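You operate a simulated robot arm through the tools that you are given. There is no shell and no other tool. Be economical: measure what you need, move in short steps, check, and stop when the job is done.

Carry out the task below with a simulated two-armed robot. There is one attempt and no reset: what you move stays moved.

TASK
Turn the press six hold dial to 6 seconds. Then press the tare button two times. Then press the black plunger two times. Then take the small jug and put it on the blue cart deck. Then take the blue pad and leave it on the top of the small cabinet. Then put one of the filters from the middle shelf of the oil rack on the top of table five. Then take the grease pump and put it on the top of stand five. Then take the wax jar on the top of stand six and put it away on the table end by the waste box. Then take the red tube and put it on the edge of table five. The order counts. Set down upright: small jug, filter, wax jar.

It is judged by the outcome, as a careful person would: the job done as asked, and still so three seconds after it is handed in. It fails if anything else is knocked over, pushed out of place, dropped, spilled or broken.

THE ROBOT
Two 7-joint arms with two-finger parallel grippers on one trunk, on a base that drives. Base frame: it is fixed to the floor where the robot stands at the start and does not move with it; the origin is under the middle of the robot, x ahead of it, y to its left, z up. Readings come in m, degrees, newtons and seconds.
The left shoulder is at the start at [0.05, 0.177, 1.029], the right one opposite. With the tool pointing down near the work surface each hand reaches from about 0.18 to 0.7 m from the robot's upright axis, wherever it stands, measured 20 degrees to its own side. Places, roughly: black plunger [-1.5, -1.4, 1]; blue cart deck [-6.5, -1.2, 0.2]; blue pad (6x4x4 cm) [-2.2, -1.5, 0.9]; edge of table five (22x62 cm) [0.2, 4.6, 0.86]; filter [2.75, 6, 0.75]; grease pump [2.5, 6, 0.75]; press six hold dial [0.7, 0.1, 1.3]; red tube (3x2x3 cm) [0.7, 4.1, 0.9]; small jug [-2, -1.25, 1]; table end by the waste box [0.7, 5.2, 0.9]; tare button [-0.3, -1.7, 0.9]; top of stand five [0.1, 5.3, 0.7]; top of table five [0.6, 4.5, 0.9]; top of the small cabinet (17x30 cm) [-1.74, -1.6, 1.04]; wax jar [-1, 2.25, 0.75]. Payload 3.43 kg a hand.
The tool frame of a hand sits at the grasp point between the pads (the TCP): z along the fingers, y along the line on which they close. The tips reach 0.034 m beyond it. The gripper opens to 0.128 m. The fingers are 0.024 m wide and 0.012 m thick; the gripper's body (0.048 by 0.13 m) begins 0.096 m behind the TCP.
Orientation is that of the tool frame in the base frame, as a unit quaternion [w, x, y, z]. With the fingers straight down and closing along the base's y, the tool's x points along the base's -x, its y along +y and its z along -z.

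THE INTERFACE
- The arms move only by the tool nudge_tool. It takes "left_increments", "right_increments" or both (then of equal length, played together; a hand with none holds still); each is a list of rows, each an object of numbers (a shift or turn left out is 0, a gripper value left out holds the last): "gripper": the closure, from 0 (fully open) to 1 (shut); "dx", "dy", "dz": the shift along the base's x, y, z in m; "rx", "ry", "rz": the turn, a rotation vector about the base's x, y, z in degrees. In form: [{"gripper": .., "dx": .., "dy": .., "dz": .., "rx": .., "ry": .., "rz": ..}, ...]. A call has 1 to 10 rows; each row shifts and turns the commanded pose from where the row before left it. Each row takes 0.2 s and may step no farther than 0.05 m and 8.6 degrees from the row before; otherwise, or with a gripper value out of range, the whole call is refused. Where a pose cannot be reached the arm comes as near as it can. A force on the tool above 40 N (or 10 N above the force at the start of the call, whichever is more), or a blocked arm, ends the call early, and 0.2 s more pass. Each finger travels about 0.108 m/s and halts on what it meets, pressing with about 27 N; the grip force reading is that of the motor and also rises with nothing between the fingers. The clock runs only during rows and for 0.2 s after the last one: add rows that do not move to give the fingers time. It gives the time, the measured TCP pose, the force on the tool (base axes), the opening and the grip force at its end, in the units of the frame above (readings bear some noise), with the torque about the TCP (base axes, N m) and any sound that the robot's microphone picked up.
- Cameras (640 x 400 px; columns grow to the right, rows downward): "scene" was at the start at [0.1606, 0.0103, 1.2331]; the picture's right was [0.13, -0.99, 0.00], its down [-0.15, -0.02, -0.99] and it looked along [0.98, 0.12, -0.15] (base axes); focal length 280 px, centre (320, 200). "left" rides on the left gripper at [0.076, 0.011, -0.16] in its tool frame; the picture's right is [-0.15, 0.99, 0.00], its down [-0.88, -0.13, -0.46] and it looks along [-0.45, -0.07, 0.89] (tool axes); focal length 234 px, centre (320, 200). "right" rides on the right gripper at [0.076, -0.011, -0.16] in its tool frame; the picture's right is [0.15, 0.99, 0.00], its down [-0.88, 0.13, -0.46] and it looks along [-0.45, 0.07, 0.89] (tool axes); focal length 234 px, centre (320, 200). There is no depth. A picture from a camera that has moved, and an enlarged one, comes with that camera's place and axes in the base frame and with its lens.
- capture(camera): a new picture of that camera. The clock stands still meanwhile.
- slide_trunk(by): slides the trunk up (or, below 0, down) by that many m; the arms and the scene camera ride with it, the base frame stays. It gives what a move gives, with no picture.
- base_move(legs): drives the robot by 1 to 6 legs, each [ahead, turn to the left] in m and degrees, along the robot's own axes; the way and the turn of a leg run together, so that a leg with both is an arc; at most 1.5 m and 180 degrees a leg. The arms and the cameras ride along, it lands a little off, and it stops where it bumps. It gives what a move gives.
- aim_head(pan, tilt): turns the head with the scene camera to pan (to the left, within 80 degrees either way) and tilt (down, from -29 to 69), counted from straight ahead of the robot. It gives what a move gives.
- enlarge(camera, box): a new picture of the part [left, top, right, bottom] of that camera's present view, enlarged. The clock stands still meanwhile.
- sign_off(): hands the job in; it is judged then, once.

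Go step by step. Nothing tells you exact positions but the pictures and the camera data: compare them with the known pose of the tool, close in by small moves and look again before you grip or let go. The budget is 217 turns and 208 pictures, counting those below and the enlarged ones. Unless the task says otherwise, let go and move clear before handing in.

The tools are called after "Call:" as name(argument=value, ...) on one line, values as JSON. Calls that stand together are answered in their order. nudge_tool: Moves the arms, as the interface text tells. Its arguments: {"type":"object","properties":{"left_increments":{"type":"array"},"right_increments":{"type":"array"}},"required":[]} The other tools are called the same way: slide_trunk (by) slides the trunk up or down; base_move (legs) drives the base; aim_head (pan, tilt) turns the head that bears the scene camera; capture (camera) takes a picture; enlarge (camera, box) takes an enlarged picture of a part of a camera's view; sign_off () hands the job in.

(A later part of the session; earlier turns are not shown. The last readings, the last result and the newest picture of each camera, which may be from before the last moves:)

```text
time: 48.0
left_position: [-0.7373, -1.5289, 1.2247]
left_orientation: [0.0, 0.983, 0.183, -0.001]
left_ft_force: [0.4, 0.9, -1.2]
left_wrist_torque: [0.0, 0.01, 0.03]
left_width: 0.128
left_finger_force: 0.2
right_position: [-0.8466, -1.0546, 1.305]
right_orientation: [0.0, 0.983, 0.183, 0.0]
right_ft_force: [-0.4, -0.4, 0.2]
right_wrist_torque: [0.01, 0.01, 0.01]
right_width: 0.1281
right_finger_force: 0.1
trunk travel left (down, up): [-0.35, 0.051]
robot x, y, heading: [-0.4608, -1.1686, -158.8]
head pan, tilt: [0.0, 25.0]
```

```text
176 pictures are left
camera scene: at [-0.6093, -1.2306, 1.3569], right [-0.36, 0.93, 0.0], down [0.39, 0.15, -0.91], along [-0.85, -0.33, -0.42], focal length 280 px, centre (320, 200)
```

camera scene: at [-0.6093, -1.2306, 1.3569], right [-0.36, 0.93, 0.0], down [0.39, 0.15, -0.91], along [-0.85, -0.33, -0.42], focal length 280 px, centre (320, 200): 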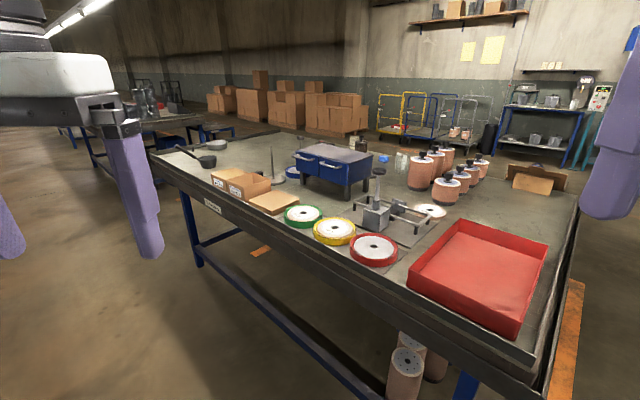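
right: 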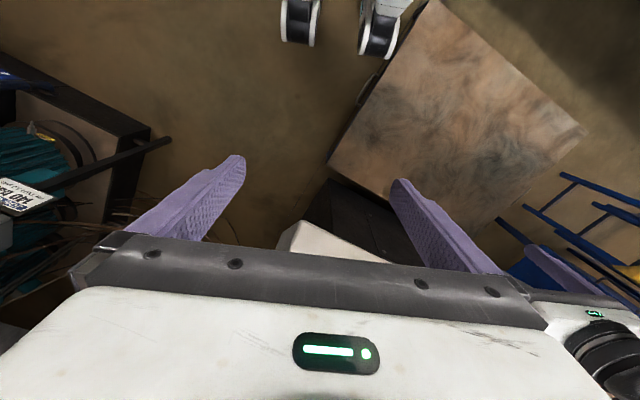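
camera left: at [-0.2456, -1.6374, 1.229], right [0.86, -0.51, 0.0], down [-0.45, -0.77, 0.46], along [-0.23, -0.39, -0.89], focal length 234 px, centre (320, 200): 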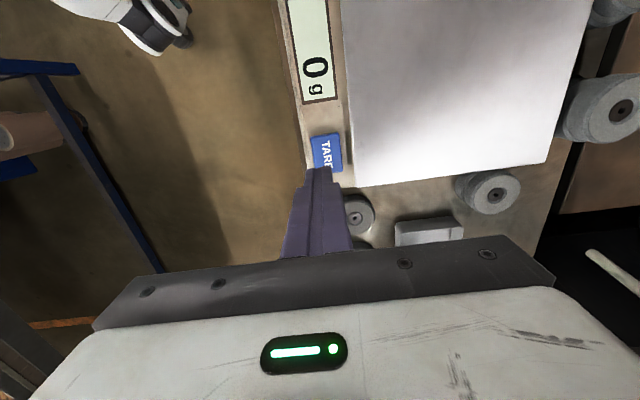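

Call:
enlarge(camera="scene", box=[250, 120, 410, 280])

Call:
enlarge(camera="scene", box=[340, 70, 640, 250])

```text
2.50 times, centred on (330, 200) of scene
camera zoom: at [-0.6093, -1.2306, 1.3569], right [-0.36, 0.93, 0.0], down [0.39, 0.15, -0.91], along [-0.85, -0.33, -0.42], focal length 699 px, centre (295, 200)
```

zoom: 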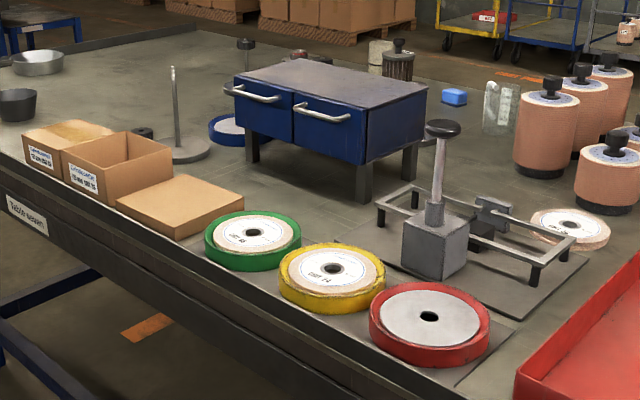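

```text
2.13 times, centred on (490, 160) of scene
camera zoom: at [-0.6093, -1.2306, 1.3569], right [-0.36, 0.93, 0.0], down [0.39, 0.15, -0.91], along [-0.85, -0.33, -0.42], focal length 597 px, centre (-43, 285)
```

zoom: 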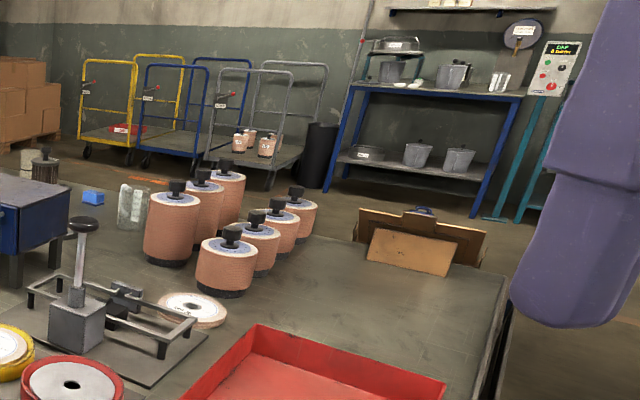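

I see the plunger (black knob on a grey block), the small glass jug, the blue pad and the blue small cabinet, all on table seven. I'll drive closer to the table edge and face it.

Call:
base_move(legs=[[0, 5], [0.55, 0], [0, -48]])

Call:
aim_head(pan=5, tilt=35)

Call:
capture(camera="scene")

```text
time: 53.9
left_position: [-1.3989, -1.4917, 1.2236]
left_orientation: [0.0, 0.982, -0.186, 0.0]
left_ft_force: [-0.1, -0.3, 0.6]
left_wrist_torque: [0.02, -0.02, 0.0]
left_width: 0.128
left_finger_force: 0.1
right_position: [-1.1577, -1.0668, 1.3046]
right_orientation: [0.0, 0.982, -0.187, -0.001]
right_ft_force: [0.6, 0.9, 0.2]
right_wrist_torque: [-0.02, 0.04, -0.01]
right_width: 0.1279
right_finger_force: 0.0
trunk travel left (down, up): [-0.35, 0.051]
robot x, y, heading: [-0.9487, -1.4194, 158.2]
head pan, tilt: [0.0, 25.0]
```

```text
time: 54.6
left_position: [-1.3999, -1.4917, 1.2234]
left_orientation: [-0.001, 0.982, -0.187, 0.0]
left_ft_force: [0.0, 0.1, -0.4]
left_wrist_torque: [0.0, 0.03, -0.04]
left_width: 0.128
left_finger_force: 0.2
right_position: [-1.1573, -1.0673, 1.3044]
right_orientation: [0.0, 0.982, -0.188, 0.0]
right_ft_force: [0.5, -0.3, 0.0]
right_wrist_torque: [-0.05, 0.02, 0.01]
right_width: 0.1282
right_finger_force: 0.0
trunk travel left (down, up): [-0.35, 0.051]
robot x, y, heading: [-0.951, -1.4147, 158.3]
head pan, tilt: [5.0, 35.0]
```

```text
173 pictures are left
camera scene: at [-1.1018, -1.3688, 1.3412], right [0.29, 0.96, 0.0], down [0.55, -0.16, -0.82], along [-0.79, 0.23, -0.57], focal length 280 px, centre (320, 200)
```

scene: 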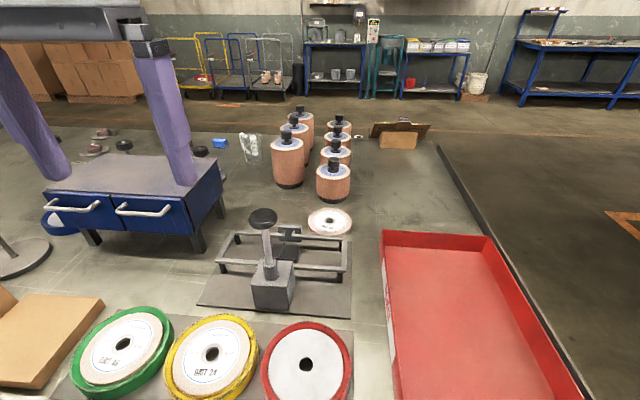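

Knob triangulates to about [-1.459, -1.358, 1.065]. I'll close the left gripper and hover above it.

Call:
nudge_tool(left_increments=[{"gripper": 1, "dx": -0.015, "dy": 0.034}, {"dx": -0.015, "dy": 0.034}, {"dx": -0.015, "dy": 0.033}, {"dx": -0.014, "dy": 0.033}, {"dz": -0.03}, {"dz": -0.03}, {}])

Call:
capture(camera="left")

Call:
enlarge(camera="scene", box=[160, 130, 360, 330])

```text
time: 56.2
left_position: [-1.4618, -1.3589, 1.1616]
left_orientation: [-0.001, 0.983, -0.186, -0.001]
left_ft_force: [-0.5, -0.5, 0.2]
left_wrist_torque: [0.02, -0.03, -0.04]
left_width: 0.0
left_finger_force: 27.1
right_position: [-1.1568, -1.0674, 1.304]
right_orientation: [0.0, 0.982, -0.188, -0.001]
right_ft_force: [0.6, -0.3, 0.9]
right_wrist_torque: [-0.03, 0.04, 0.01]
right_width: 0.128
right_finger_force: 0.1
trunk travel left (down, up): [-0.35, 0.051]
robot x, y, heading: [-0.9518, -1.4178, 158.5]
head pan, tilt: [5.0, 35.0]
```

```text
172 pictures are left
camera left: at [-1.3927, -1.3969, 1.3202], right [-0.5, -0.87, 0.0], down [-0.77, 0.44, 0.46], along [-0.4, 0.23, -0.89], focal length 234 px, centre (320, 200)
```

left: 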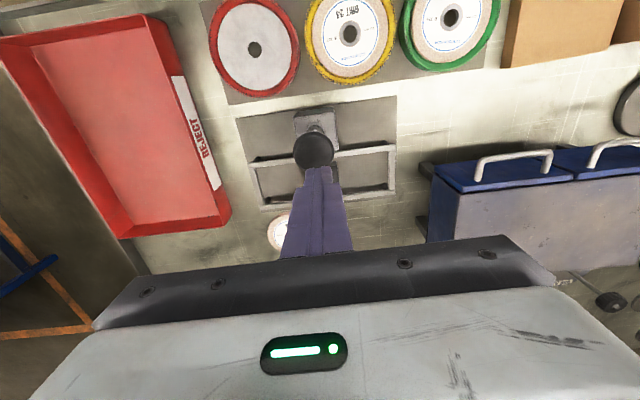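

```text
2.00 times, centred on (260, 230) of scene
camera zoom: at [-1.1016, -1.3689, 1.3412], right [0.29, 0.96, 0.0], down [0.55, -0.16, -0.82], along [-0.79, 0.23, -0.57], focal length 559 px, centre (440, 140)
```

zoom: 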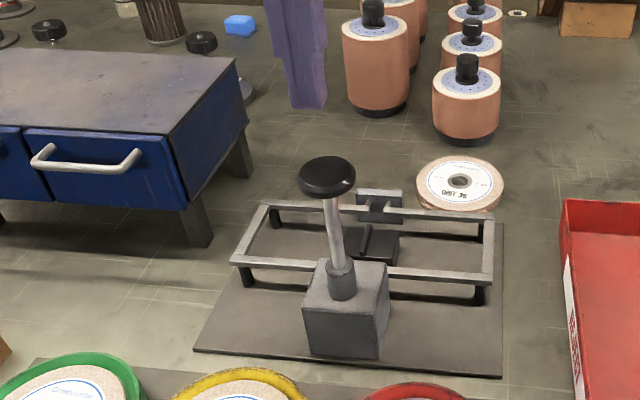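

Offset is a few mm; I'll correct and descend gradually.

Call:
nudge_tool(left_increments=[{"dx": 0.006, "dy": 0.004, "dz": -0.015}, {"dz": -0.015}, {"dz": -0.015}, {"dz": -0.005}, {}])

Call:
enlarge(camera="scene", box=[160, 130, 360, 330])

```text
time: 57.4
left_position: [-1.4511, -1.3539, 1.113]
left_orientation: [0.0, 0.982, -0.187, 0.0]
left_ft_force: [0.4, 0.5, 0.0]
left_wrist_torque: [0.01, -0.04, -0.03]
left_width: 0.0
left_finger_force: 27.3
right_position: [-1.1586, -1.0679, 1.3042]
right_orientation: [0.0, 0.982, -0.187, 0.0]
right_ft_force: [-1.1, -0.2, -0.4]
right_wrist_torque: [0.01, 0.01, 0.02]
right_width: 0.1279
right_finger_force: 0.1
trunk travel left (down, up): [-0.35, 0.051]
robot x, y, heading: [-0.9511, -1.415, 158.5]
head pan, tilt: [5.0, 35.0]
```

```text
2.00 times, centred on (260, 230) of scene
camera zoom: at [-1.1018, -1.3688, 1.3411], right [0.29, 0.96, 0.0], down [0.55, -0.16, -0.82], along [-0.79, 0.23, -0.57], focal length 559 px, centre (440, 140)
```

zoom: 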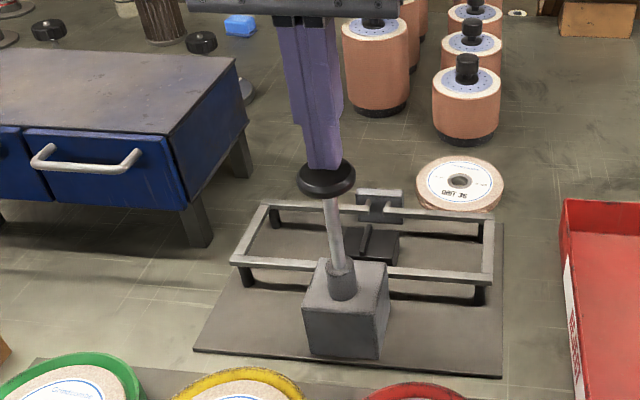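

Call:
nudge_tool(left_increments=[{"dz": -0.004}, {"dz": -0.004}, {"dz": -0.004}, {"dz": -0.004}, {}])

Call:
enlarge(camera="scene", box=[160, 130, 360, 330])

```text
time: 58.6
left_position: [-1.4518, -1.3533, 1.0982]
left_orientation: [0.0, 0.982, -0.186, 0.0]
left_ft_force: [1.1, -0.2, 3.1]
left_wrist_torque: [-0.01, -0.03, 0.0]
left_width: 0.0
left_finger_force: 26.9
right_position: [-1.158, -1.0677, 1.3051]
right_orientation: [0.0, 0.982, -0.187, -0.001]
right_ft_force: [-1.2, -0.2, 0.2]
right_wrist_torque: [0.01, 0.03, -0.02]
right_width: 0.1282
right_finger_force: 0.1
trunk travel left (down, up): [-0.35, 0.051]
robot x, y, heading: [-0.9495, -1.4184, 158.5]
head pan, tilt: [5.0, 35.0]
```

```text
2.00 times, centred on (260, 230) of scene
camera zoom: at [-1.1013, -1.3688, 1.3412], right [0.29, 0.96, 0.0], down [0.55, -0.16, -0.82], along [-0.79, 0.23, -0.57], focal length 559 px, centre (440, 140)
```

zoom: 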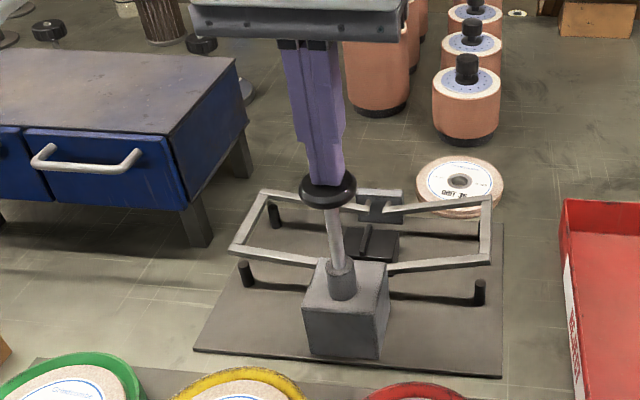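

The knob moves and the ejector frame lifts. I'll continue to the bottom of the stroke.

Call:
nudge_tool(left_increments=[{"dz": -0.004}, {"dz": -0.004}, {"dz": -0.004}, {"dz": -0.004}, {}])

Call:
enlarge(camera="scene", box=[160, 130, 360, 330])

```text
time: 59.8
left_position: [-1.4515, -1.3556, 1.0817]
left_orientation: [0.0, 0.982, -0.187, 0.0]
left_ft_force: [-0.6, 0.9, 4.1]
left_wrist_torque: [0.05, 0.01, 0.0]
left_width: 0.0
left_finger_force: 27.0
right_position: [-1.1578, -1.0674, 1.3029]
right_orientation: [0.001, 0.982, -0.187, 0.0]
right_ft_force: [0.1, 0.0, 0.0]
right_wrist_torque: [0.01, 0.01, 0.03]
right_width: 0.1278
right_finger_force: 0.0
trunk travel left (down, up): [-0.35, 0.051]
robot x, y, heading: [-0.9517, -1.4156, 158.3]
head pan, tilt: [5.0, 35.0]
```

```text
2.00 times, centred on (260, 230) of scene
camera zoom: at [-1.1014, -1.3687, 1.3411], right [0.29, 0.96, 0.0], down [0.55, -0.16, -0.82], along [-0.79, 0.23, -0.57], focal length 559 px, centre (440, 140)
```

zoom: 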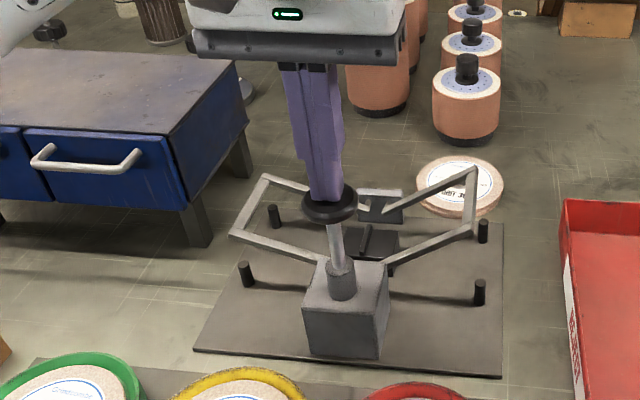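

Call:
nudge_tool(left_increments=[{"dz": -0.004}, {"dz": -0.004}, {"dz": -0.004}, {"dz": -0.004}, {}])

Call:
enlarge(camera="scene", box=[160, 130, 360, 330])

```text
time: 61.0
left_position: [-1.4533, -1.3517, 1.0651]
left_orientation: [-0.001, 0.982, -0.187, 0.0]
left_ft_force: [-0.6, -1.5, 3.8]
left_wrist_torque: [-0.05, 0.0, -0.02]
left_width: 0.0
left_finger_force: 27.4
right_position: [-1.1576, -1.0674, 1.3039]
right_orientation: [-0.001, 0.982, -0.188, 0.0]
right_ft_force: [0.0, -0.2, -0.5]
right_wrist_torque: [0.02, 0.05, 0.01]
right_width: 0.1279
right_finger_force: 0.1
trunk travel left (down, up): [-0.35, 0.051]
robot x, y, heading: [-0.953, -1.4179, 158.6]
head pan, tilt: [5.0, 35.0]
```

```text
2.00 times, centred on (260, 230) of scene
camera zoom: at [-1.1015, -1.3689, 1.3412], right [0.29, 0.96, 0.0], down [0.55, -0.16, -0.82], along [-0.79, 0.23, -0.57], focal length 559 px, centre (440, 140)
```

zoom: 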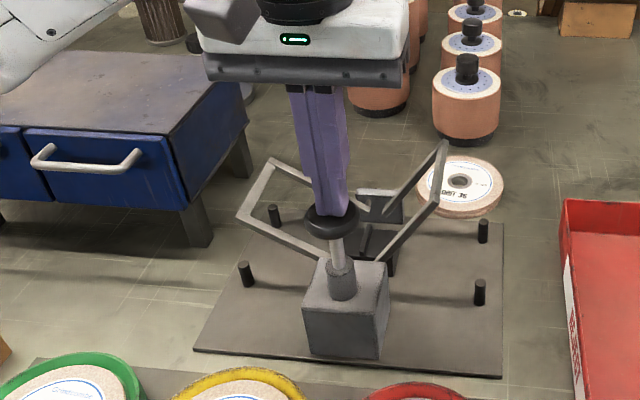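

Call:
nudge_tool(left_increments=[{"dz": -0.004}, {"dz": -0.004}, {"dz": -0.004}, {}])

Call:
enlarge(camera="scene", box=[160, 130, 360, 330])

```text
time: 62.0
left_position: [-1.4521, -1.3522, 1.0538]
left_orientation: [-0.001, 0.983, -0.186, 0.0]
left_ft_force: [-1.7, 0.7, 3.7]
left_wrist_torque: [0.02, 0.04, 0.03]
left_width: 0.0003
left_finger_force: 26.8
right_position: [-1.1581, -1.0676, 1.3034]
right_orientation: [0.001, 0.982, -0.187, 0.0]
right_ft_force: [0.3, -0.4, 0.5]
right_wrist_torque: [-0.01, 0.0, 0.0]
right_width: 0.1284
right_finger_force: 0.1
trunk travel left (down, up): [-0.35, 0.051]
robot x, y, heading: [-0.9513, -1.4209, 158.6]
head pan, tilt: [5.0, 35.0]
```

```text
2.00 times, centred on (260, 230) of scene
camera zoom: at [-1.1016, -1.3687, 1.3411], right [0.29, 0.96, 0.0], down [0.55, -0.16, -0.82], along [-0.79, 0.23, -0.57], focal length 559 px, centre (440, 140)
```

zoom: 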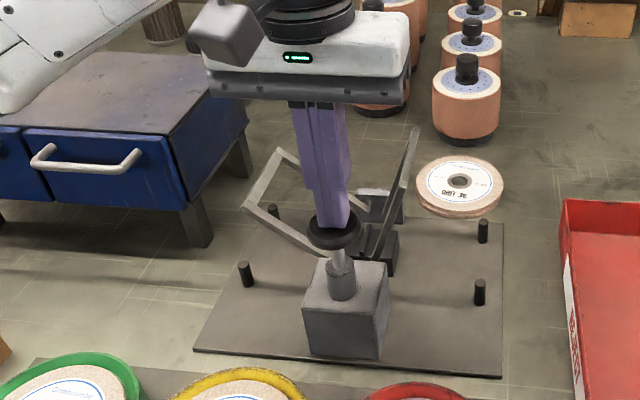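

Call:
nudge_tool(left_increments=[{"dz": -0.004}, {"dz": -0.004}, {}])

Call:
enlarge(camera="scene", box=[160, 130, 360, 330])

Call:
capture(camera="left")

```text
time: 62.8
left_position: [-1.4526, -1.3539, 1.0474]
left_orientation: [0.0, 0.982, -0.186, 0.0]
left_ft_force: [1.6, -0.4, 4.4]
left_wrist_torque: [0.04, -0.04, -0.04]
left_width: 0.0
left_finger_force: 27.0
right_position: [-1.157, -1.0677, 1.3046]
right_orientation: [0.0, 0.982, -0.188, 0.0]
right_ft_force: [0.2, 0.7, 0.6]
right_wrist_torque: [-0.02, -0.02, -0.02]
right_width: 0.128
right_finger_force: 0.1
trunk travel left (down, up): [-0.35, 0.051]
robot x, y, heading: [-0.9504, -1.4162, 158.3]
head pan, tilt: [5.0, 35.0]
```

```text
2.00 times, centred on (260, 230) of scene
camera zoom: at [-1.1013, -1.3688, 1.3412], right [0.29, 0.96, 0.0], down [0.55, -0.16, -0.82], along [-0.79, 0.23, -0.57], focal length 559 px, centre (440, 140)
```

zoom: 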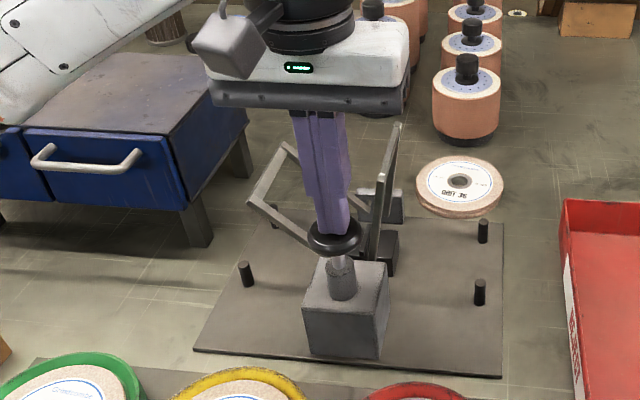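

```text
164 pictures are left
camera left: at [-1.3841, -1.3922, 1.2045], right [-0.5, -0.87, 0.0], down [-0.77, 0.44, 0.46], along [-0.39, 0.23, -0.89], focal length 234 px, centre (320, 200)
```

left: 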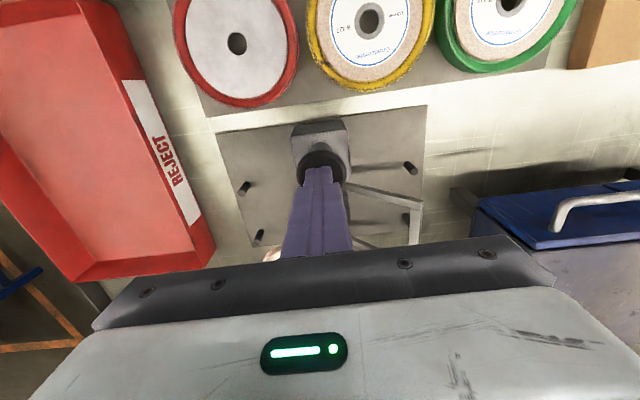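

Call:
nudge_tool(left_increments=[{"dz": -0.004}, {"dz": -0.004}, {"dz": -0.003}, {}])

Call:
enlarge(camera="scene", box=[160, 130, 360, 330])

```text
time: 63.8
left_position: [-1.4513, -1.3533, 1.0349]
left_orientation: [0.0, 0.982, -0.186, 0.001]
left_ft_force: [1.7, -0.6, 4.6]
left_wrist_torque: [0.0, -0.03, 0.02]
left_width: 0.0001
left_finger_force: 26.6
right_position: [-1.1576, -1.0675, 1.3041]
right_orientation: [0.0, 0.982, -0.187, 0.0]
right_ft_force: [0.6, -0.3, -0.6]
right_wrist_torque: [-0.01, 0.01, 0.02]
right_width: 0.1282
right_finger_force: 0.1
trunk travel left (down, up): [-0.35, 0.051]
robot x, y, heading: [-0.9505, -1.4234, 158.3]
head pan, tilt: [5.0, 35.0]
```

```text
2.00 times, centred on (260, 230) of scene
camera zoom: at [-1.1013, -1.3688, 1.3412], right [0.29, 0.96, 0.0], down [0.55, -0.16, -0.82], along [-0.79, 0.23, -0.57], focal length 559 px, centre (440, 140)
```

zoom: 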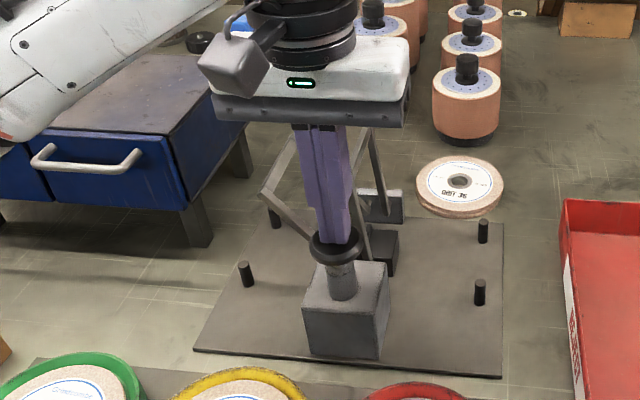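

Call:
nudge_tool(left_increments=[{"dz": -0.003}, {"dz": -0.003}, {"dz": -0.003}, {}])

```text
time: 64.8
left_position: [-1.4535, -1.354, 1.0255]
left_orientation: [0.0, 0.982, -0.188, 0.0]
left_ft_force: [0.8, -1.4, 4.6]
left_wrist_torque: [0.02, -0.04, -0.01]
left_width: 0.0
left_finger_force: 27.3
right_position: [-1.158, -1.0676, 1.3046]
right_orientation: [0.0, 0.982, -0.188, 0.0]
right_ft_force: [-0.1, 0.9, 0.1]
right_wrist_torque: [0.04, -0.03, 0.0]
right_width: 0.1282
right_finger_force: 0.1
trunk travel left (down, up): [-0.35, 0.051]
robot x, y, heading: [-0.9516, -1.4169, 158.1]
head pan, tilt: [5.0, 35.0]
heard: click
```

Click at the bottom — first plunger press. I'll raise fully so it returns.

Call:
nudge_tool(left_increments=[{"dz": 0.015}, {"dz": 0.02}, {"dz": 0.02}, {"dz": 0.02}, {"dz": 0.02}, {}])

Call:
enlarge(camera="scene", box=[160, 130, 360, 330])

```text
time: 66.2
left_position: [-1.4536, -1.354, 1.1189]
left_orientation: [0.0, 0.982, -0.187, -0.001]
left_ft_force: [-0.4, 0.2, -0.5]
left_wrist_torque: [0.04, 0.02, -0.01]
left_width: 0.0
left_finger_force: 26.8
right_position: [-1.1584, -1.0674, 1.3041]
right_orientation: [0.001, 0.982, -0.187, 0.0]
right_ft_force: [-0.2, -0.6, 0.3]
right_wrist_torque: [0.0, 0.01, 0.01]
right_width: 0.1279
right_finger_force: 0.0
trunk travel left (down, up): [-0.35, 0.051]
robot x, y, heading: [-0.948, -1.4189, 158.3]
head pan, tilt: [5.0, 35.0]
```

```text
2.00 times, centred on (260, 230) of scene
camera zoom: at [-1.1019, -1.3688, 1.3411], right [0.29, 0.96, 0.0], down [0.55, -0.16, -0.82], along [-0.78, 0.23, -0.57], focal length 559 px, centre (440, 140)
```

zoom: 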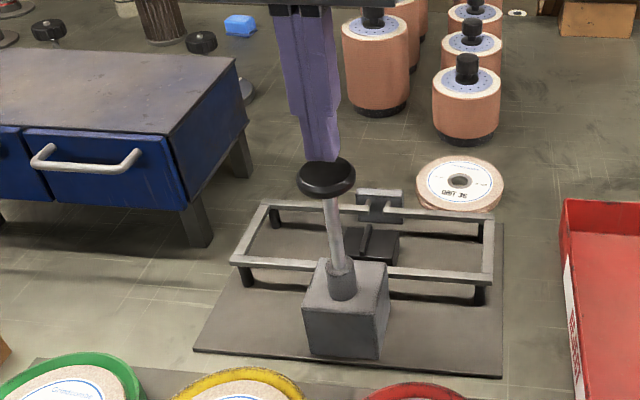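

Fully returned. Second press, same depth.

Call:
nudge_tool(left_increments=[{"dz": -0.012}, {"dz": -0.012}, {"dz": -0.012}, {"dz": -0.012}, {"dz": -0.012}, {"dz": -0.012}, {"dz": -0.01}, {"dz": -0.006}, {"dz": -0.005}, {"dz": -0.003}])

```text
time: 68.4
left_position: [-1.4527, -1.3551, 1.0241]
left_orientation: [-0.001, 0.982, -0.187, 0.0]
left_ft_force: [0.7, 0.5, 3.3]
left_wrist_torque: [0.05, 0.0, -0.01]
left_width: 0.0
left_finger_force: 26.9
right_position: [-1.1577, -1.0675, 1.3044]
right_orientation: [0.0, 0.982, -0.187, 0.001]
right_ft_force: [0.9, 0.4, -0.4]
right_wrist_torque: [-0.03, 0.0, 0.0]
right_width: 0.128
right_finger_force: 0.0
trunk travel left (down, up): [-0.35, 0.051]
robot x, y, heading: [-0.9517, -1.4172, 158.5]
head pan, tilt: [5.0, 35.0]
heard: click
```

Second plunger click. I'll raise and tuck the left hand, then look around to plan the way to the far side of the table, where the jug and pad are in reach.

Call:
nudge_tool(left_increments=[{"dz": 0.045}, {"dz": 0.045}, {"dz": 0.045}, {"dz": 0.045}, {"dz": 0.02, "dx": 0.04}, {"dx": 0.045, "dy": -0.02}, {"dx": 0.045, "dy": -0.03}, {"dy": -0.03, "gripper": 0}, {}])

Call:
capture(camera="scene")

Call:
aim_head(pan=-55, tilt=20)

Call:
capture(camera="scene")

```text
refused: row 7 steps farther than a row can; nothing moved
```

```text
161 pictures are left
camera scene: at [-1.1014, -1.3687, 1.3411], right [0.29, 0.96, 0.0], down [0.55, -0.16, -0.82], along [-0.79, 0.23, -0.57], focal length 280 px, centre (320, 200)
```

scene: 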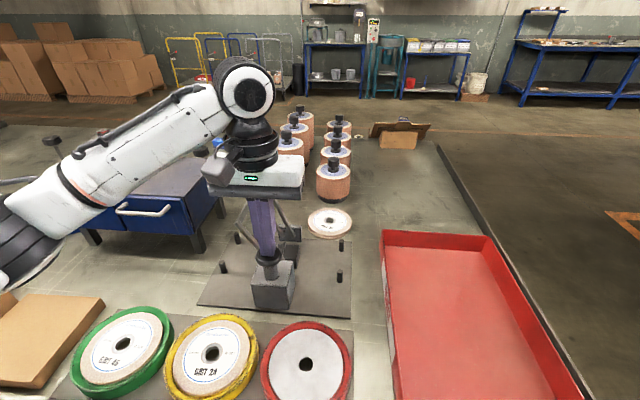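

```text
time: 69.7
left_position: [-1.4521, -1.3544, 1.0253]
left_orientation: [0.0, 0.982, -0.187, 0.0]
left_ft_force: [1.1, -0.6, 3.9]
left_wrist_torque: [-0.03, -0.03, -0.01]
left_width: 0.0
left_finger_force: 26.7
right_position: [-1.157, -1.0668, 1.3043]
right_orientation: [0.0, 0.982, -0.187, 0.0]
right_ft_force: [0.2, -0.2, 0.3]
right_wrist_torque: [0.0, 0.0, 0.0]
right_width: 0.1279
right_finger_force: 0.0
trunk travel left (down, up): [-0.35, 0.051]
robot x, y, heading: [-0.956, -1.4212, 158.6]
head pan, tilt: [-55.0, 20.0]
```

```text
160 pictures are left
camera scene: at [-1.0386, -1.3033, 1.365], right [0.97, 0.23, 0.0], down [0.08, -0.33, -0.94], along [-0.22, 0.91, -0.34], focal length 280 px, centre (320, 200)
```

scene: 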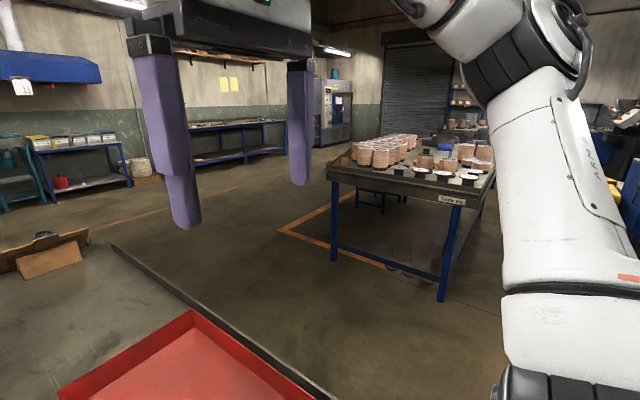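

Call:
nudge_tool(left_increments=[{"dz": 0.045}, {"dz": 0.045}, {"dz": 0.045}, {"dz": 0.045}, {"dz": 0.02, "dx": 0.04}, {"dx": 0.04, "dy": -0.02}, {"dx": 0.04, "dy": -0.02}, {"dy": -0.03, "gripper": 0}, {}])

Call:
aim_head(pan=5, tilt=35)

Call:
capture(camera="scene")

Call:
enlarge(camera="scene", box=[190, 90, 310, 200])

```text
time: 71.7
left_position: [-1.3329, -1.4239, 1.2237]
left_orientation: [0.0, 0.982, -0.187, 0.0]
left_ft_force: [0.0, -0.3, 0.2]
left_wrist_torque: [-0.03, 0.0, -0.03]
left_width: 0.1243
left_finger_force: 0.0
right_position: [-1.1568, -1.0665, 1.3041]
right_orientation: [0.0, 0.982, -0.188, 0.0]
right_ft_force: [0.7, -0.8, 0.5]
right_wrist_torque: [-0.01, -0.02, -0.03]
right_width: 0.128
right_finger_force: 0.1
trunk travel left (down, up): [-0.35, 0.051]
robot x, y, heading: [-0.9509, -1.4176, 158.6]
head pan, tilt: [-55.0, 20.0]
```

```text
time: 73.0
left_position: [-1.3335, -1.4234, 1.2251]
left_orientation: [0.0, 0.982, -0.187, 0.0]
left_ft_force: [1.2, 0.3, 0.0]
left_wrist_torque: [0.0, 0.0, -0.01]
left_width: 0.128
left_finger_force: 0.0
right_position: [-1.1576, -1.0677, 1.3044]
right_orientation: [0.0, 0.982, -0.188, 0.0]
right_ft_force: [-0.4, -0.8, -0.8]
right_wrist_torque: [0.01, 0.02, 0.04]
right_width: 0.1281
right_finger_force: 0.1
trunk travel left (down, up): [-0.35, 0.051]
robot x, y, heading: [-0.9501, -1.4183, 158.3]
head pan, tilt: [5.0, 35.0]
```

```text
159 pictures are left
camera scene: at [-1.1018, -1.3687, 1.3411], right [0.29, 0.96, 0.0], down [0.55, -0.16, -0.82], along [-0.78, 0.23, -0.57], focal length 280 px, centre (320, 200)
```

scene: 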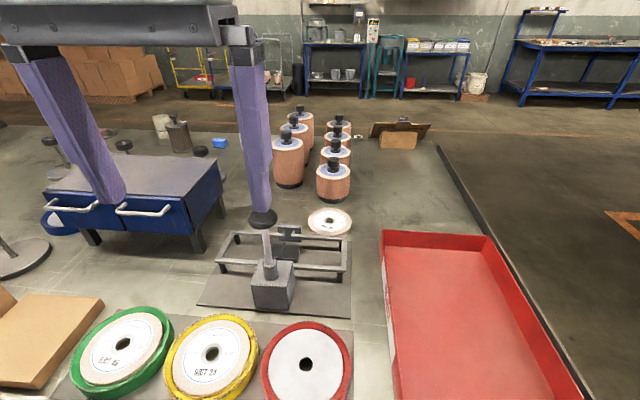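

```text
3.64 times, centred on (250, 145) of scene
camera zoom: at [-1.1018, -1.3687, 1.3411], right [0.29, 0.96, 0.0], down [0.55, -0.16, -0.82], along [-0.78, 0.23, -0.57], focal length 1017 px, centre (574, 400)
```

zoom: 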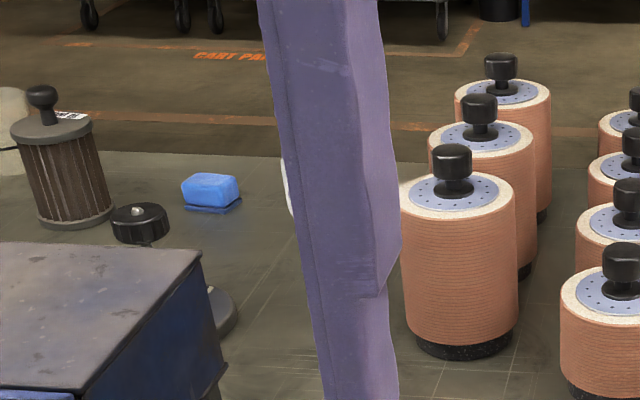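

Plunger is reset. Now driving around the end of the table through the gap to its far side.

Call:
base_move(legs=[[0, -97.5], [1.13, 0], [0, 97.5], [1.3, 0], [0.6, 0]])

Call:
aim_head(pan=70, tilt=25)

Call:
capture(camera="scene")

Call:
aim_head(pan=10, tilt=20)

Call:
capture(camera="scene")

```text
time: 96.0
left_position: [-2.5591, 0.2083, 1.2249]
left_orientation: [0.0, 0.984, -0.175, 0.0]
left_ft_force: [0.7, -0.8, 0.0]
left_wrist_torque: [0.01, -0.01, 0.01]
left_width: 0.1279
left_finger_force: 0.1
right_position: [-2.3914, 0.5689, 1.3031]
right_orientation: [0.0, 0.984, -0.177, 0.001]
right_ft_force: [-0.3, 0.1, 0.0]
right_wrist_torque: [0.0, -0.04, -0.02]
right_width: 0.1277
right_finger_force: 0.0
trunk travel left (down, up): [-0.35, 0.051]
robot x, y, heading: [-2.1743, 0.2226, 159.6]
head pan, tilt: [5.0, 35.0]
```

```text
time: 97.4
left_position: [-2.5567, 0.2093, 1.2251]
left_orientation: [0.0, 0.984, -0.176, 0.0]
left_ft_force: [0.3, 0.0, 0.6]
left_wrist_torque: [-0.02, -0.04, 0.0]
left_width: 0.1278
left_finger_force: 0.0
right_position: [-2.3905, 0.5679, 1.304]
right_orientation: [0.0, 0.984, -0.177, 0.0]
right_ft_force: [-0.4, -0.4, 0.1]
right_wrist_torque: [0.0, 0.0, 0.01]
right_width: 0.1279
right_finger_force: 0.1
trunk travel left (down, up): [-0.35, 0.051]
robot x, y, heading: [-2.1727, 0.2217, 159.7]
head pan, tilt: [70.0, 25.0]
```

```text
157 pictures are left
camera scene: at [-2.3026, 0.1752, 1.3569], right [-0.76, 0.65, 0.0], down [0.27, 0.32, -0.91], along [-0.59, -0.69, -0.42], focal length 280 px, centre (320, 200)
```

scene: 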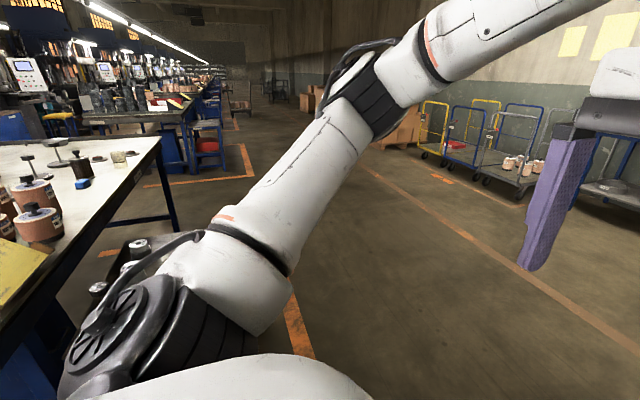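

```text
time: 98.7
left_position: [-2.558, 0.2076, 1.2248]
left_orientation: [0.0, 0.984, -0.176, 0.0]
left_ft_force: [-0.1, -0.6, -0.4]
left_wrist_torque: [0.01, 0.02, 0.0]
left_width: 0.1281
left_finger_force: 0.2
right_position: [-2.3911, 0.5679, 1.3039]
right_orientation: [0.0, 0.984, -0.176, 0.0]
right_ft_force: [-0.6, 0.0, -0.1]
right_wrist_torque: [0.0, -0.02, 0.01]
right_width: 0.128
right_finger_force: 0.1
trunk travel left (down, up): [-0.35, 0.051]
robot x, y, heading: [-2.1743, 0.2227, 159.5]
head pan, tilt: [10.0, 20.0]
```

```text
156 pictures are left
camera scene: at [-2.3346, 0.2621, 1.365], right [0.18, 0.98, 0.0], down [0.34, -0.06, -0.94], along [-0.92, 0.17, -0.34], focal length 280 px, centre (320, 200)
```

scene: 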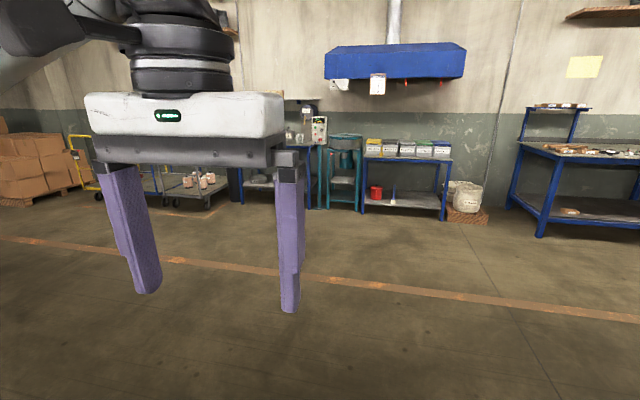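

Call:
base_move(legs=[[0, 95]])

Call:
aim_head(pan=0, tilt=30)

Call:
capture(camera="scene")

```text
time: 103.0
left_position: [-2.1448, -0.1585, 1.2244]
left_orientation: [0.0, 0.807, 0.59, 0.001]
left_ft_force: [-0.1, 0.2, -0.4]
left_wrist_torque: [-0.01, 0.02, 0.0]
left_width: 0.1283
left_finger_force: 0.0
right_position: [-2.5113, -0.0082, 1.3041]
right_orientation: [0.0, 0.807, 0.59, -0.001]
right_ft_force: [0.5, -0.5, 0.3]
right_wrist_torque: [0.0, -0.02, 0.0]
right_width: 0.1279
right_finger_force: 0.0
trunk travel left (down, up): [-0.35, 0.051]
robot x, y, heading: [-2.1762, 0.2177, -107.6]
head pan, tilt: [10.0, 20.0]
```

```text
time: 103.8
left_position: [-2.1448, -0.1585, 1.2248]
left_orientation: [0.0, 0.807, 0.59, 0.0]
left_ft_force: [0.2, -0.2, 0.1]
left_wrist_torque: [0.02, -0.01, -0.01]
left_width: 0.1279
left_finger_force: 0.0
right_position: [-2.5121, -0.0064, 1.305]
right_orientation: [0.001, 0.808, 0.589, 0.0]
right_ft_force: [-0.5, -0.8, -0.4]
right_wrist_torque: [0.0, 0.02, 0.01]
right_width: 0.1283
right_finger_force: 0.0
trunk travel left (down, up): [-0.35, 0.051]
robot x, y, heading: [-2.1784, 0.2237, -107.7]
head pan, tilt: [0.0, 30.0]
```

```text
155 pictures are left
camera scene: at [-2.2261, 0.0684, 1.349], right [-0.95, 0.3, 0.0], down [0.15, 0.48, -0.87], along [-0.26, -0.83, -0.5], focal length 280 px, centre (320, 200)
```

scene: 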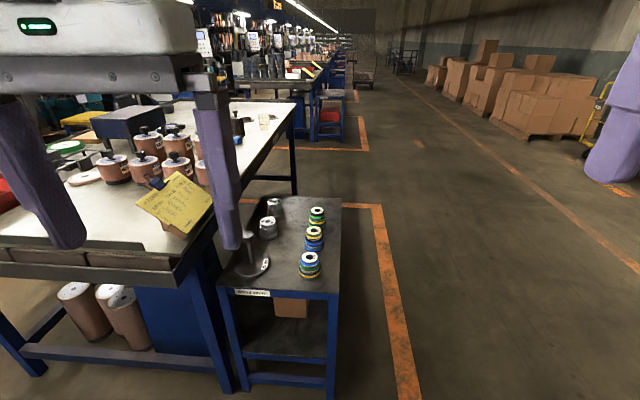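

Call:
enlarge(camera="scene", box=[200, 80, 340, 170])

Call:
enlarge(camera="scene", box=[200, 170, 360, 300])

```text
4.44 times, centred on (270, 125) of scene
camera zoom: at [-2.2261, 0.0684, 1.349], right [-0.95, 0.3, 0.0], down [0.15, 0.48, -0.87], along [-0.26, -0.83, -0.5], focal length 1243 px, centre (542, 533)
```

zoom: 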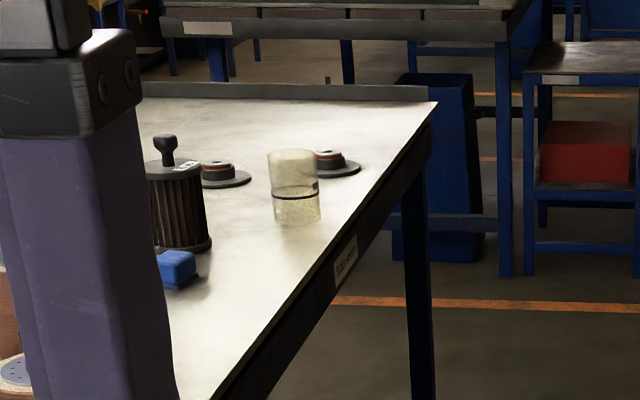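

```text
3.08 times, centred on (280, 235) of scene
camera zoom: at [-2.2261, 0.0684, 1.349], right [-0.95, 0.3, 0.0], down [0.15, 0.48, -0.87], along [-0.26, -0.83, -0.5], focal length 861 px, centre (443, 92)
```

zoom: 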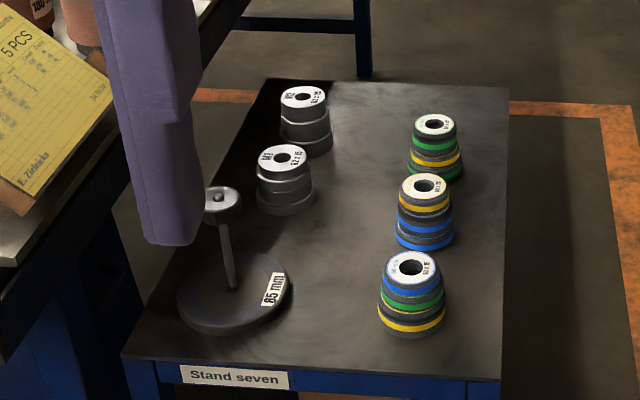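

The pad is near [-2.245, -1.44, 0.88] and the jug near [-2.06, -1.35]. Stand seven is beside the table corner, so I'll swing wide around it and approach the table from its back side.

Call:
base_move(legs=[[0, -47], [0.61, 0], [0, 42], [1.15, 0], [0, 90]])

Call:
aim_head(pan=0, tilt=30)

Call:
capture(camera="scene")

```text
time: 120.4
left_position: [-2.8045, -1.0665, 1.2252]
left_orientation: [0.001, 0.215, 0.977, -0.001]
left_ft_force: [-1.2, 0.0, 0.3]
left_wrist_torque: [0.0, 0.01, -0.01]
left_width: 0.128
left_finger_force: 0.1
right_position: [-3.0002, -1.4109, 1.3037]
right_orientation: [0.0, 0.216, 0.976, -0.001]
right_ft_force: [0.0, 0.2, -0.5]
right_wrist_torque: [0.0, 0.0, -0.02]
right_width: 0.128
right_finger_force: 0.1
trunk travel left (down, up): [-0.35, 0.051]
robot x, y, heading: [-3.1848, -1.05, -25.1]
head pan, tilt: [0.0, 30.0]
```

```text
time: 121.0
left_position: [-2.8043, -1.0655, 1.2252]
left_orientation: [-0.001, 0.214, 0.977, 0.001]
left_ft_force: [0.6, 0.8, 0.6]
left_wrist_torque: [0.0, -0.05, 0.04]
left_width: 0.1279
left_finger_force: 0.2
right_position: [-3.0005, -1.412, 1.305]
right_orientation: [0.0, 0.216, 0.976, 0.001]
right_ft_force: [-0.3, 0.2, 0.1]
right_wrist_torque: [0.01, 0.04, 0.0]
right_width: 0.128
right_finger_force: 0.0
trunk travel left (down, up): [-0.35, 0.051]
robot x, y, heading: [-3.1867, -1.0503, -25.0]
head pan, tilt: [0.0, 30.0]
```

```text
152 pictures are left
camera scene: at [-3.0424, -1.1186, 1.3489], right [-0.42, -0.91, 0.0], down [-0.45, 0.21, -0.87], along [0.79, -0.36, -0.5], focal length 280 px, centre (320, 200)
```

scene: 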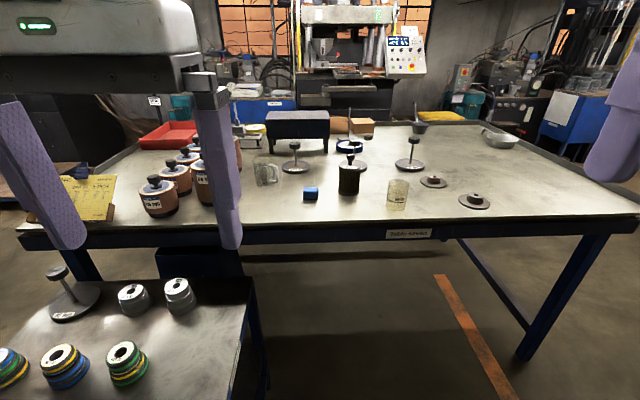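

Call:
enlarge(camera="scene", box=[230, 130, 430, 230])

Call:
base_move(legs=[[0.3, 0]])

Call:
aim_head(pan=0, tilt=38)

Call:
capture(camera="scene")

```text
3.20 times, centred on (330, 180) of scene
camera zoom: at [-3.0424, -1.1186, 1.3489], right [-0.42, -0.91, 0.0], down [-0.45, 0.21, -0.87], along [0.79, -0.36, -0.5], focal length 895 px, centre (288, 264)
```

zoom: 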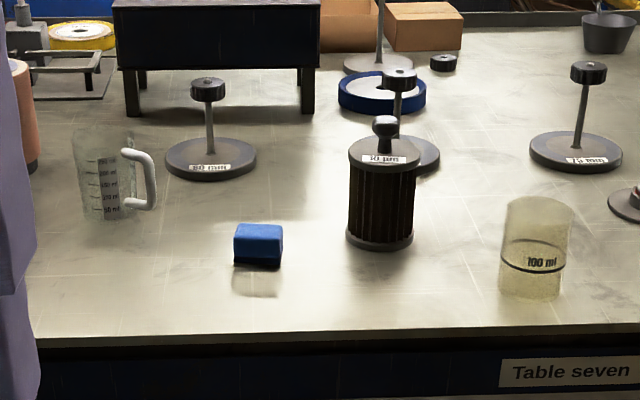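

```text
time: 123.1
left_position: [-2.5688, -1.1722, 1.2242]
left_orientation: [0.0, 0.211, 0.978, 0.0]
left_ft_force: [0.7, 0.6, 0.5]
left_wrist_torque: [-0.01, -0.04, 0.05]
left_width: 0.1282
left_finger_force: 0.0
right_position: [-2.7625, -1.5185, 1.3049]
right_orientation: [0.0, 0.211, 0.978, 0.001]
right_ft_force: [0.8, 0.2, 0.5]
right_wrist_torque: [0.03, 0.04, -0.03]
right_width: 0.1278
right_finger_force: 0.0
trunk travel left (down, up): [-0.35, 0.051]
robot x, y, heading: [-2.9519, -1.1545, -24.4]
head pan, tilt: [0.0, 30.0]
```

```text
time: 123.8
left_position: [-2.569, -1.1707, 1.224]
left_orientation: [0.0, 0.211, 0.977, 0.0]
left_ft_force: [-0.1, -0.2, -0.1]
left_wrist_torque: [0.02, 0.02, -0.01]
left_width: 0.1279
left_finger_force: 0.1
right_position: [-2.7621, -1.5175, 1.3044]
right_orientation: [0.0, 0.211, 0.977, 0.0]
right_ft_force: [-0.6, -0.4, -0.2]
right_wrist_torque: [0.02, -0.01, -0.02]
right_width: 0.1282
right_finger_force: 0.1
trunk travel left (down, up): [-0.35, 0.051]
robot x, y, heading: [-2.9511, -1.1603, -24.3]
head pan, tilt: [0.0, 38.0]
```

```text
150 pictures are left
camera scene: at [-2.8119, -1.2253, 1.3366], right [-0.41, -0.91, 0.0], down [-0.56, 0.25, -0.79], along [0.72, -0.33, -0.62], focal length 280 px, centre (320, 200)
```

scene: 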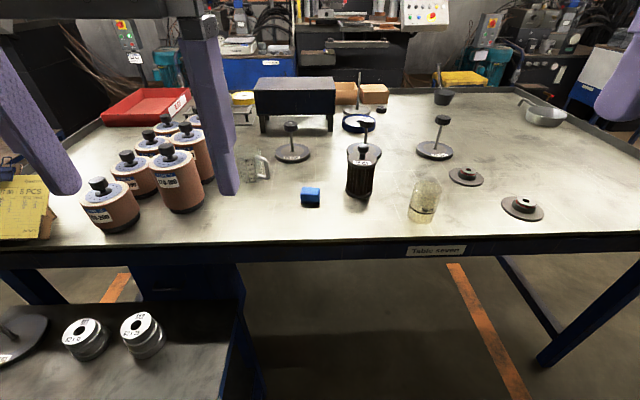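

Jug is at about [-2.055, -1.335], handle toward the right. I'll drive another 0.27 m to bring it within reach.

Call:
base_move(legs=[[0.28, 0]])

Call:
nudge_tool(left_increments=[{"rz": 8.5, "dx": -0.02, "dy": 0.01, "gripper": 0}, {"rz": 8.5, "dx": -0.02}, {"rz": 8.5}, {"rz": 8.5}, {"rz": 8.5}, {"rz": 8.5}, {"rz": 8.5}, {"rz": 8.5}, {"rz": 8.5}, {"rz": 8.5}])

Call:
capture(camera="scene")

Call:
capture(camera="left")

```text
time: 124.9
left_position: [-2.5654, -1.1739, 1.2258]
left_orientation: [-0.001, 0.212, 0.977, -0.001]
left_ft_force: [0.2, 0.5, -0.2]
left_wrist_torque: [-0.02, -0.01, 0.0]
left_width: 0.1281
left_finger_force: 0.1
right_position: [-2.7581, -1.5201, 1.3056]
right_orientation: [0.0, 0.212, 0.977, 0.0]
right_ft_force: [-0.4, 0.3, 1.0]
right_wrist_torque: [-0.01, 0.02, 0.0]
right_width: 0.1279
right_finger_force: 0.1
trunk travel left (down, up): [-0.35, 0.051]
robot x, y, heading: [-2.9508, -1.165, -24.1]
head pan, tilt: [0.0, 38.0]
stopped in leg 1: the robot was blocked; the commanded pose is now the measured one
```

```text
time: 127.1
left_position: [-2.6061, -1.1618, 1.2239]
left_orientation: [0.001, -0.507, 0.862, -0.001]
left_ft_force: [0.8, 0.2, 0.1]
left_wrist_torque: [0.0, 0.0, -0.04]
left_width: 0.1283
left_finger_force: 0.0
right_position: [-2.7587, -1.5212, 1.3042]
right_orientation: [0.0, 0.211, 0.977, 0.0]
right_ft_force: [-0.1, 0.5, 0.4]
right_wrist_torque: [0.01, -0.01, 0.0]
right_width: 0.1279
right_finger_force: 0.1
trunk travel left (down, up): [-0.35, 0.051]
robot x, y, heading: [-2.9505, -1.168, -24.0]
head pan, tilt: [0.0, 38.0]
```

```text
149 pictures are left
camera scene: at [-2.8096, -1.2293, 1.3365], right [-0.41, -0.91, 0.0], down [-0.56, 0.25, -0.79], along [0.72, -0.32, -0.62], focal length 280 px, centre (320, 200)
```

scene: 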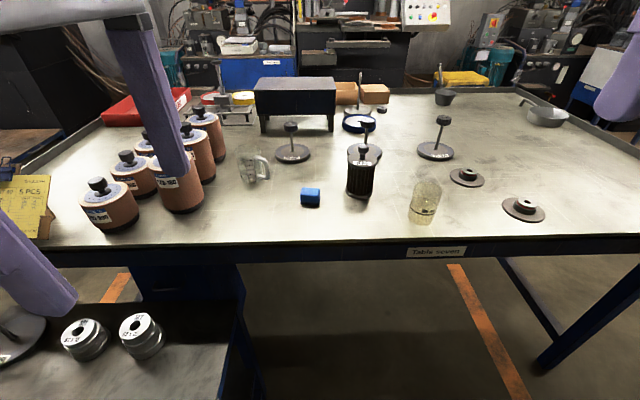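

```text
148 pictures are left
camera left: at [-2.6529, -1.224, 1.3827], right [-0.79, 0.61, 0.0], down [0.54, 0.7, 0.46], along [0.28, 0.36, -0.89], focal length 234 px, centre (320, 200)
```

left: 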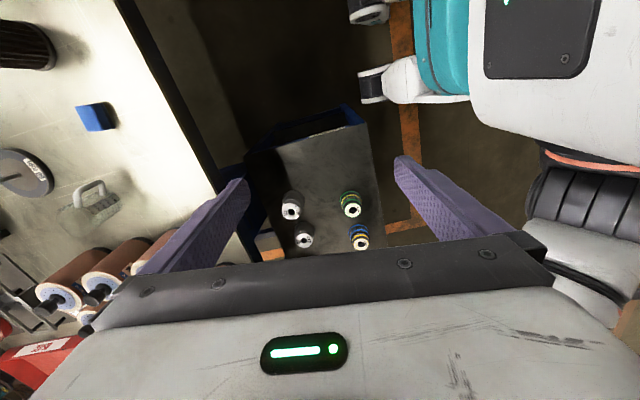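

The base is touching stand seven's corner. I'll back off, shift right about 0.17 m, and re-approach.

Call:
base_move(legs=[[-0.3, 0], [0, -90], [0.17, 0], [0, 90], [0.6, 0]])

Call:
capture(camera="scene")

```text
time: 140.8
left_position: [-2.4307, -1.4771, 1.2248]
left_orientation: [0.0, -0.482, 0.876, 0.0]
left_ft_force: [0.1, -0.6, -0.1]
left_wrist_torque: [0.01, 0.03, -0.04]
left_width: 0.128
left_finger_force: 0.1
right_position: [-2.6019, -1.8253, 1.3046]
right_orientation: [0.0, 0.238, 0.971, -0.001]
right_ft_force: [0.2, 0.3, 1.0]
right_wrist_torque: [0.0, 0.0, 0.01]
right_width: 0.1278
right_finger_force: 0.0
trunk travel left (down, up): [-0.35, 0.051]
robot x, y, heading: [-2.7755, -1.4582, -27.3]
head pan, tilt: [0.0, 38.0]
```

```text
147 pictures are left
camera scene: at [-2.636, -1.5326, 1.3365], right [-0.46, -0.89, 0.0], down [-0.55, 0.28, -0.79], along [0.7, -0.36, -0.62], focal length 280 px, centre (320, 200)
```

scene: 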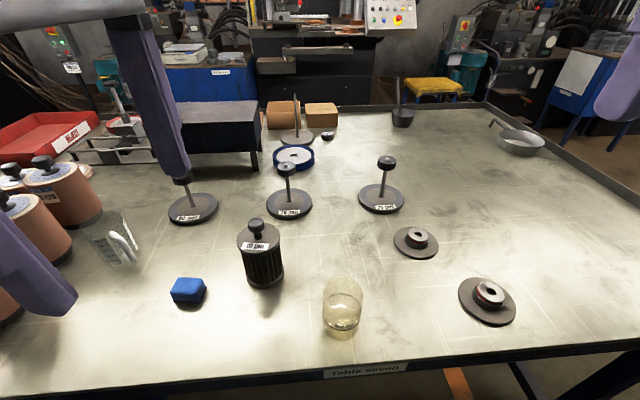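

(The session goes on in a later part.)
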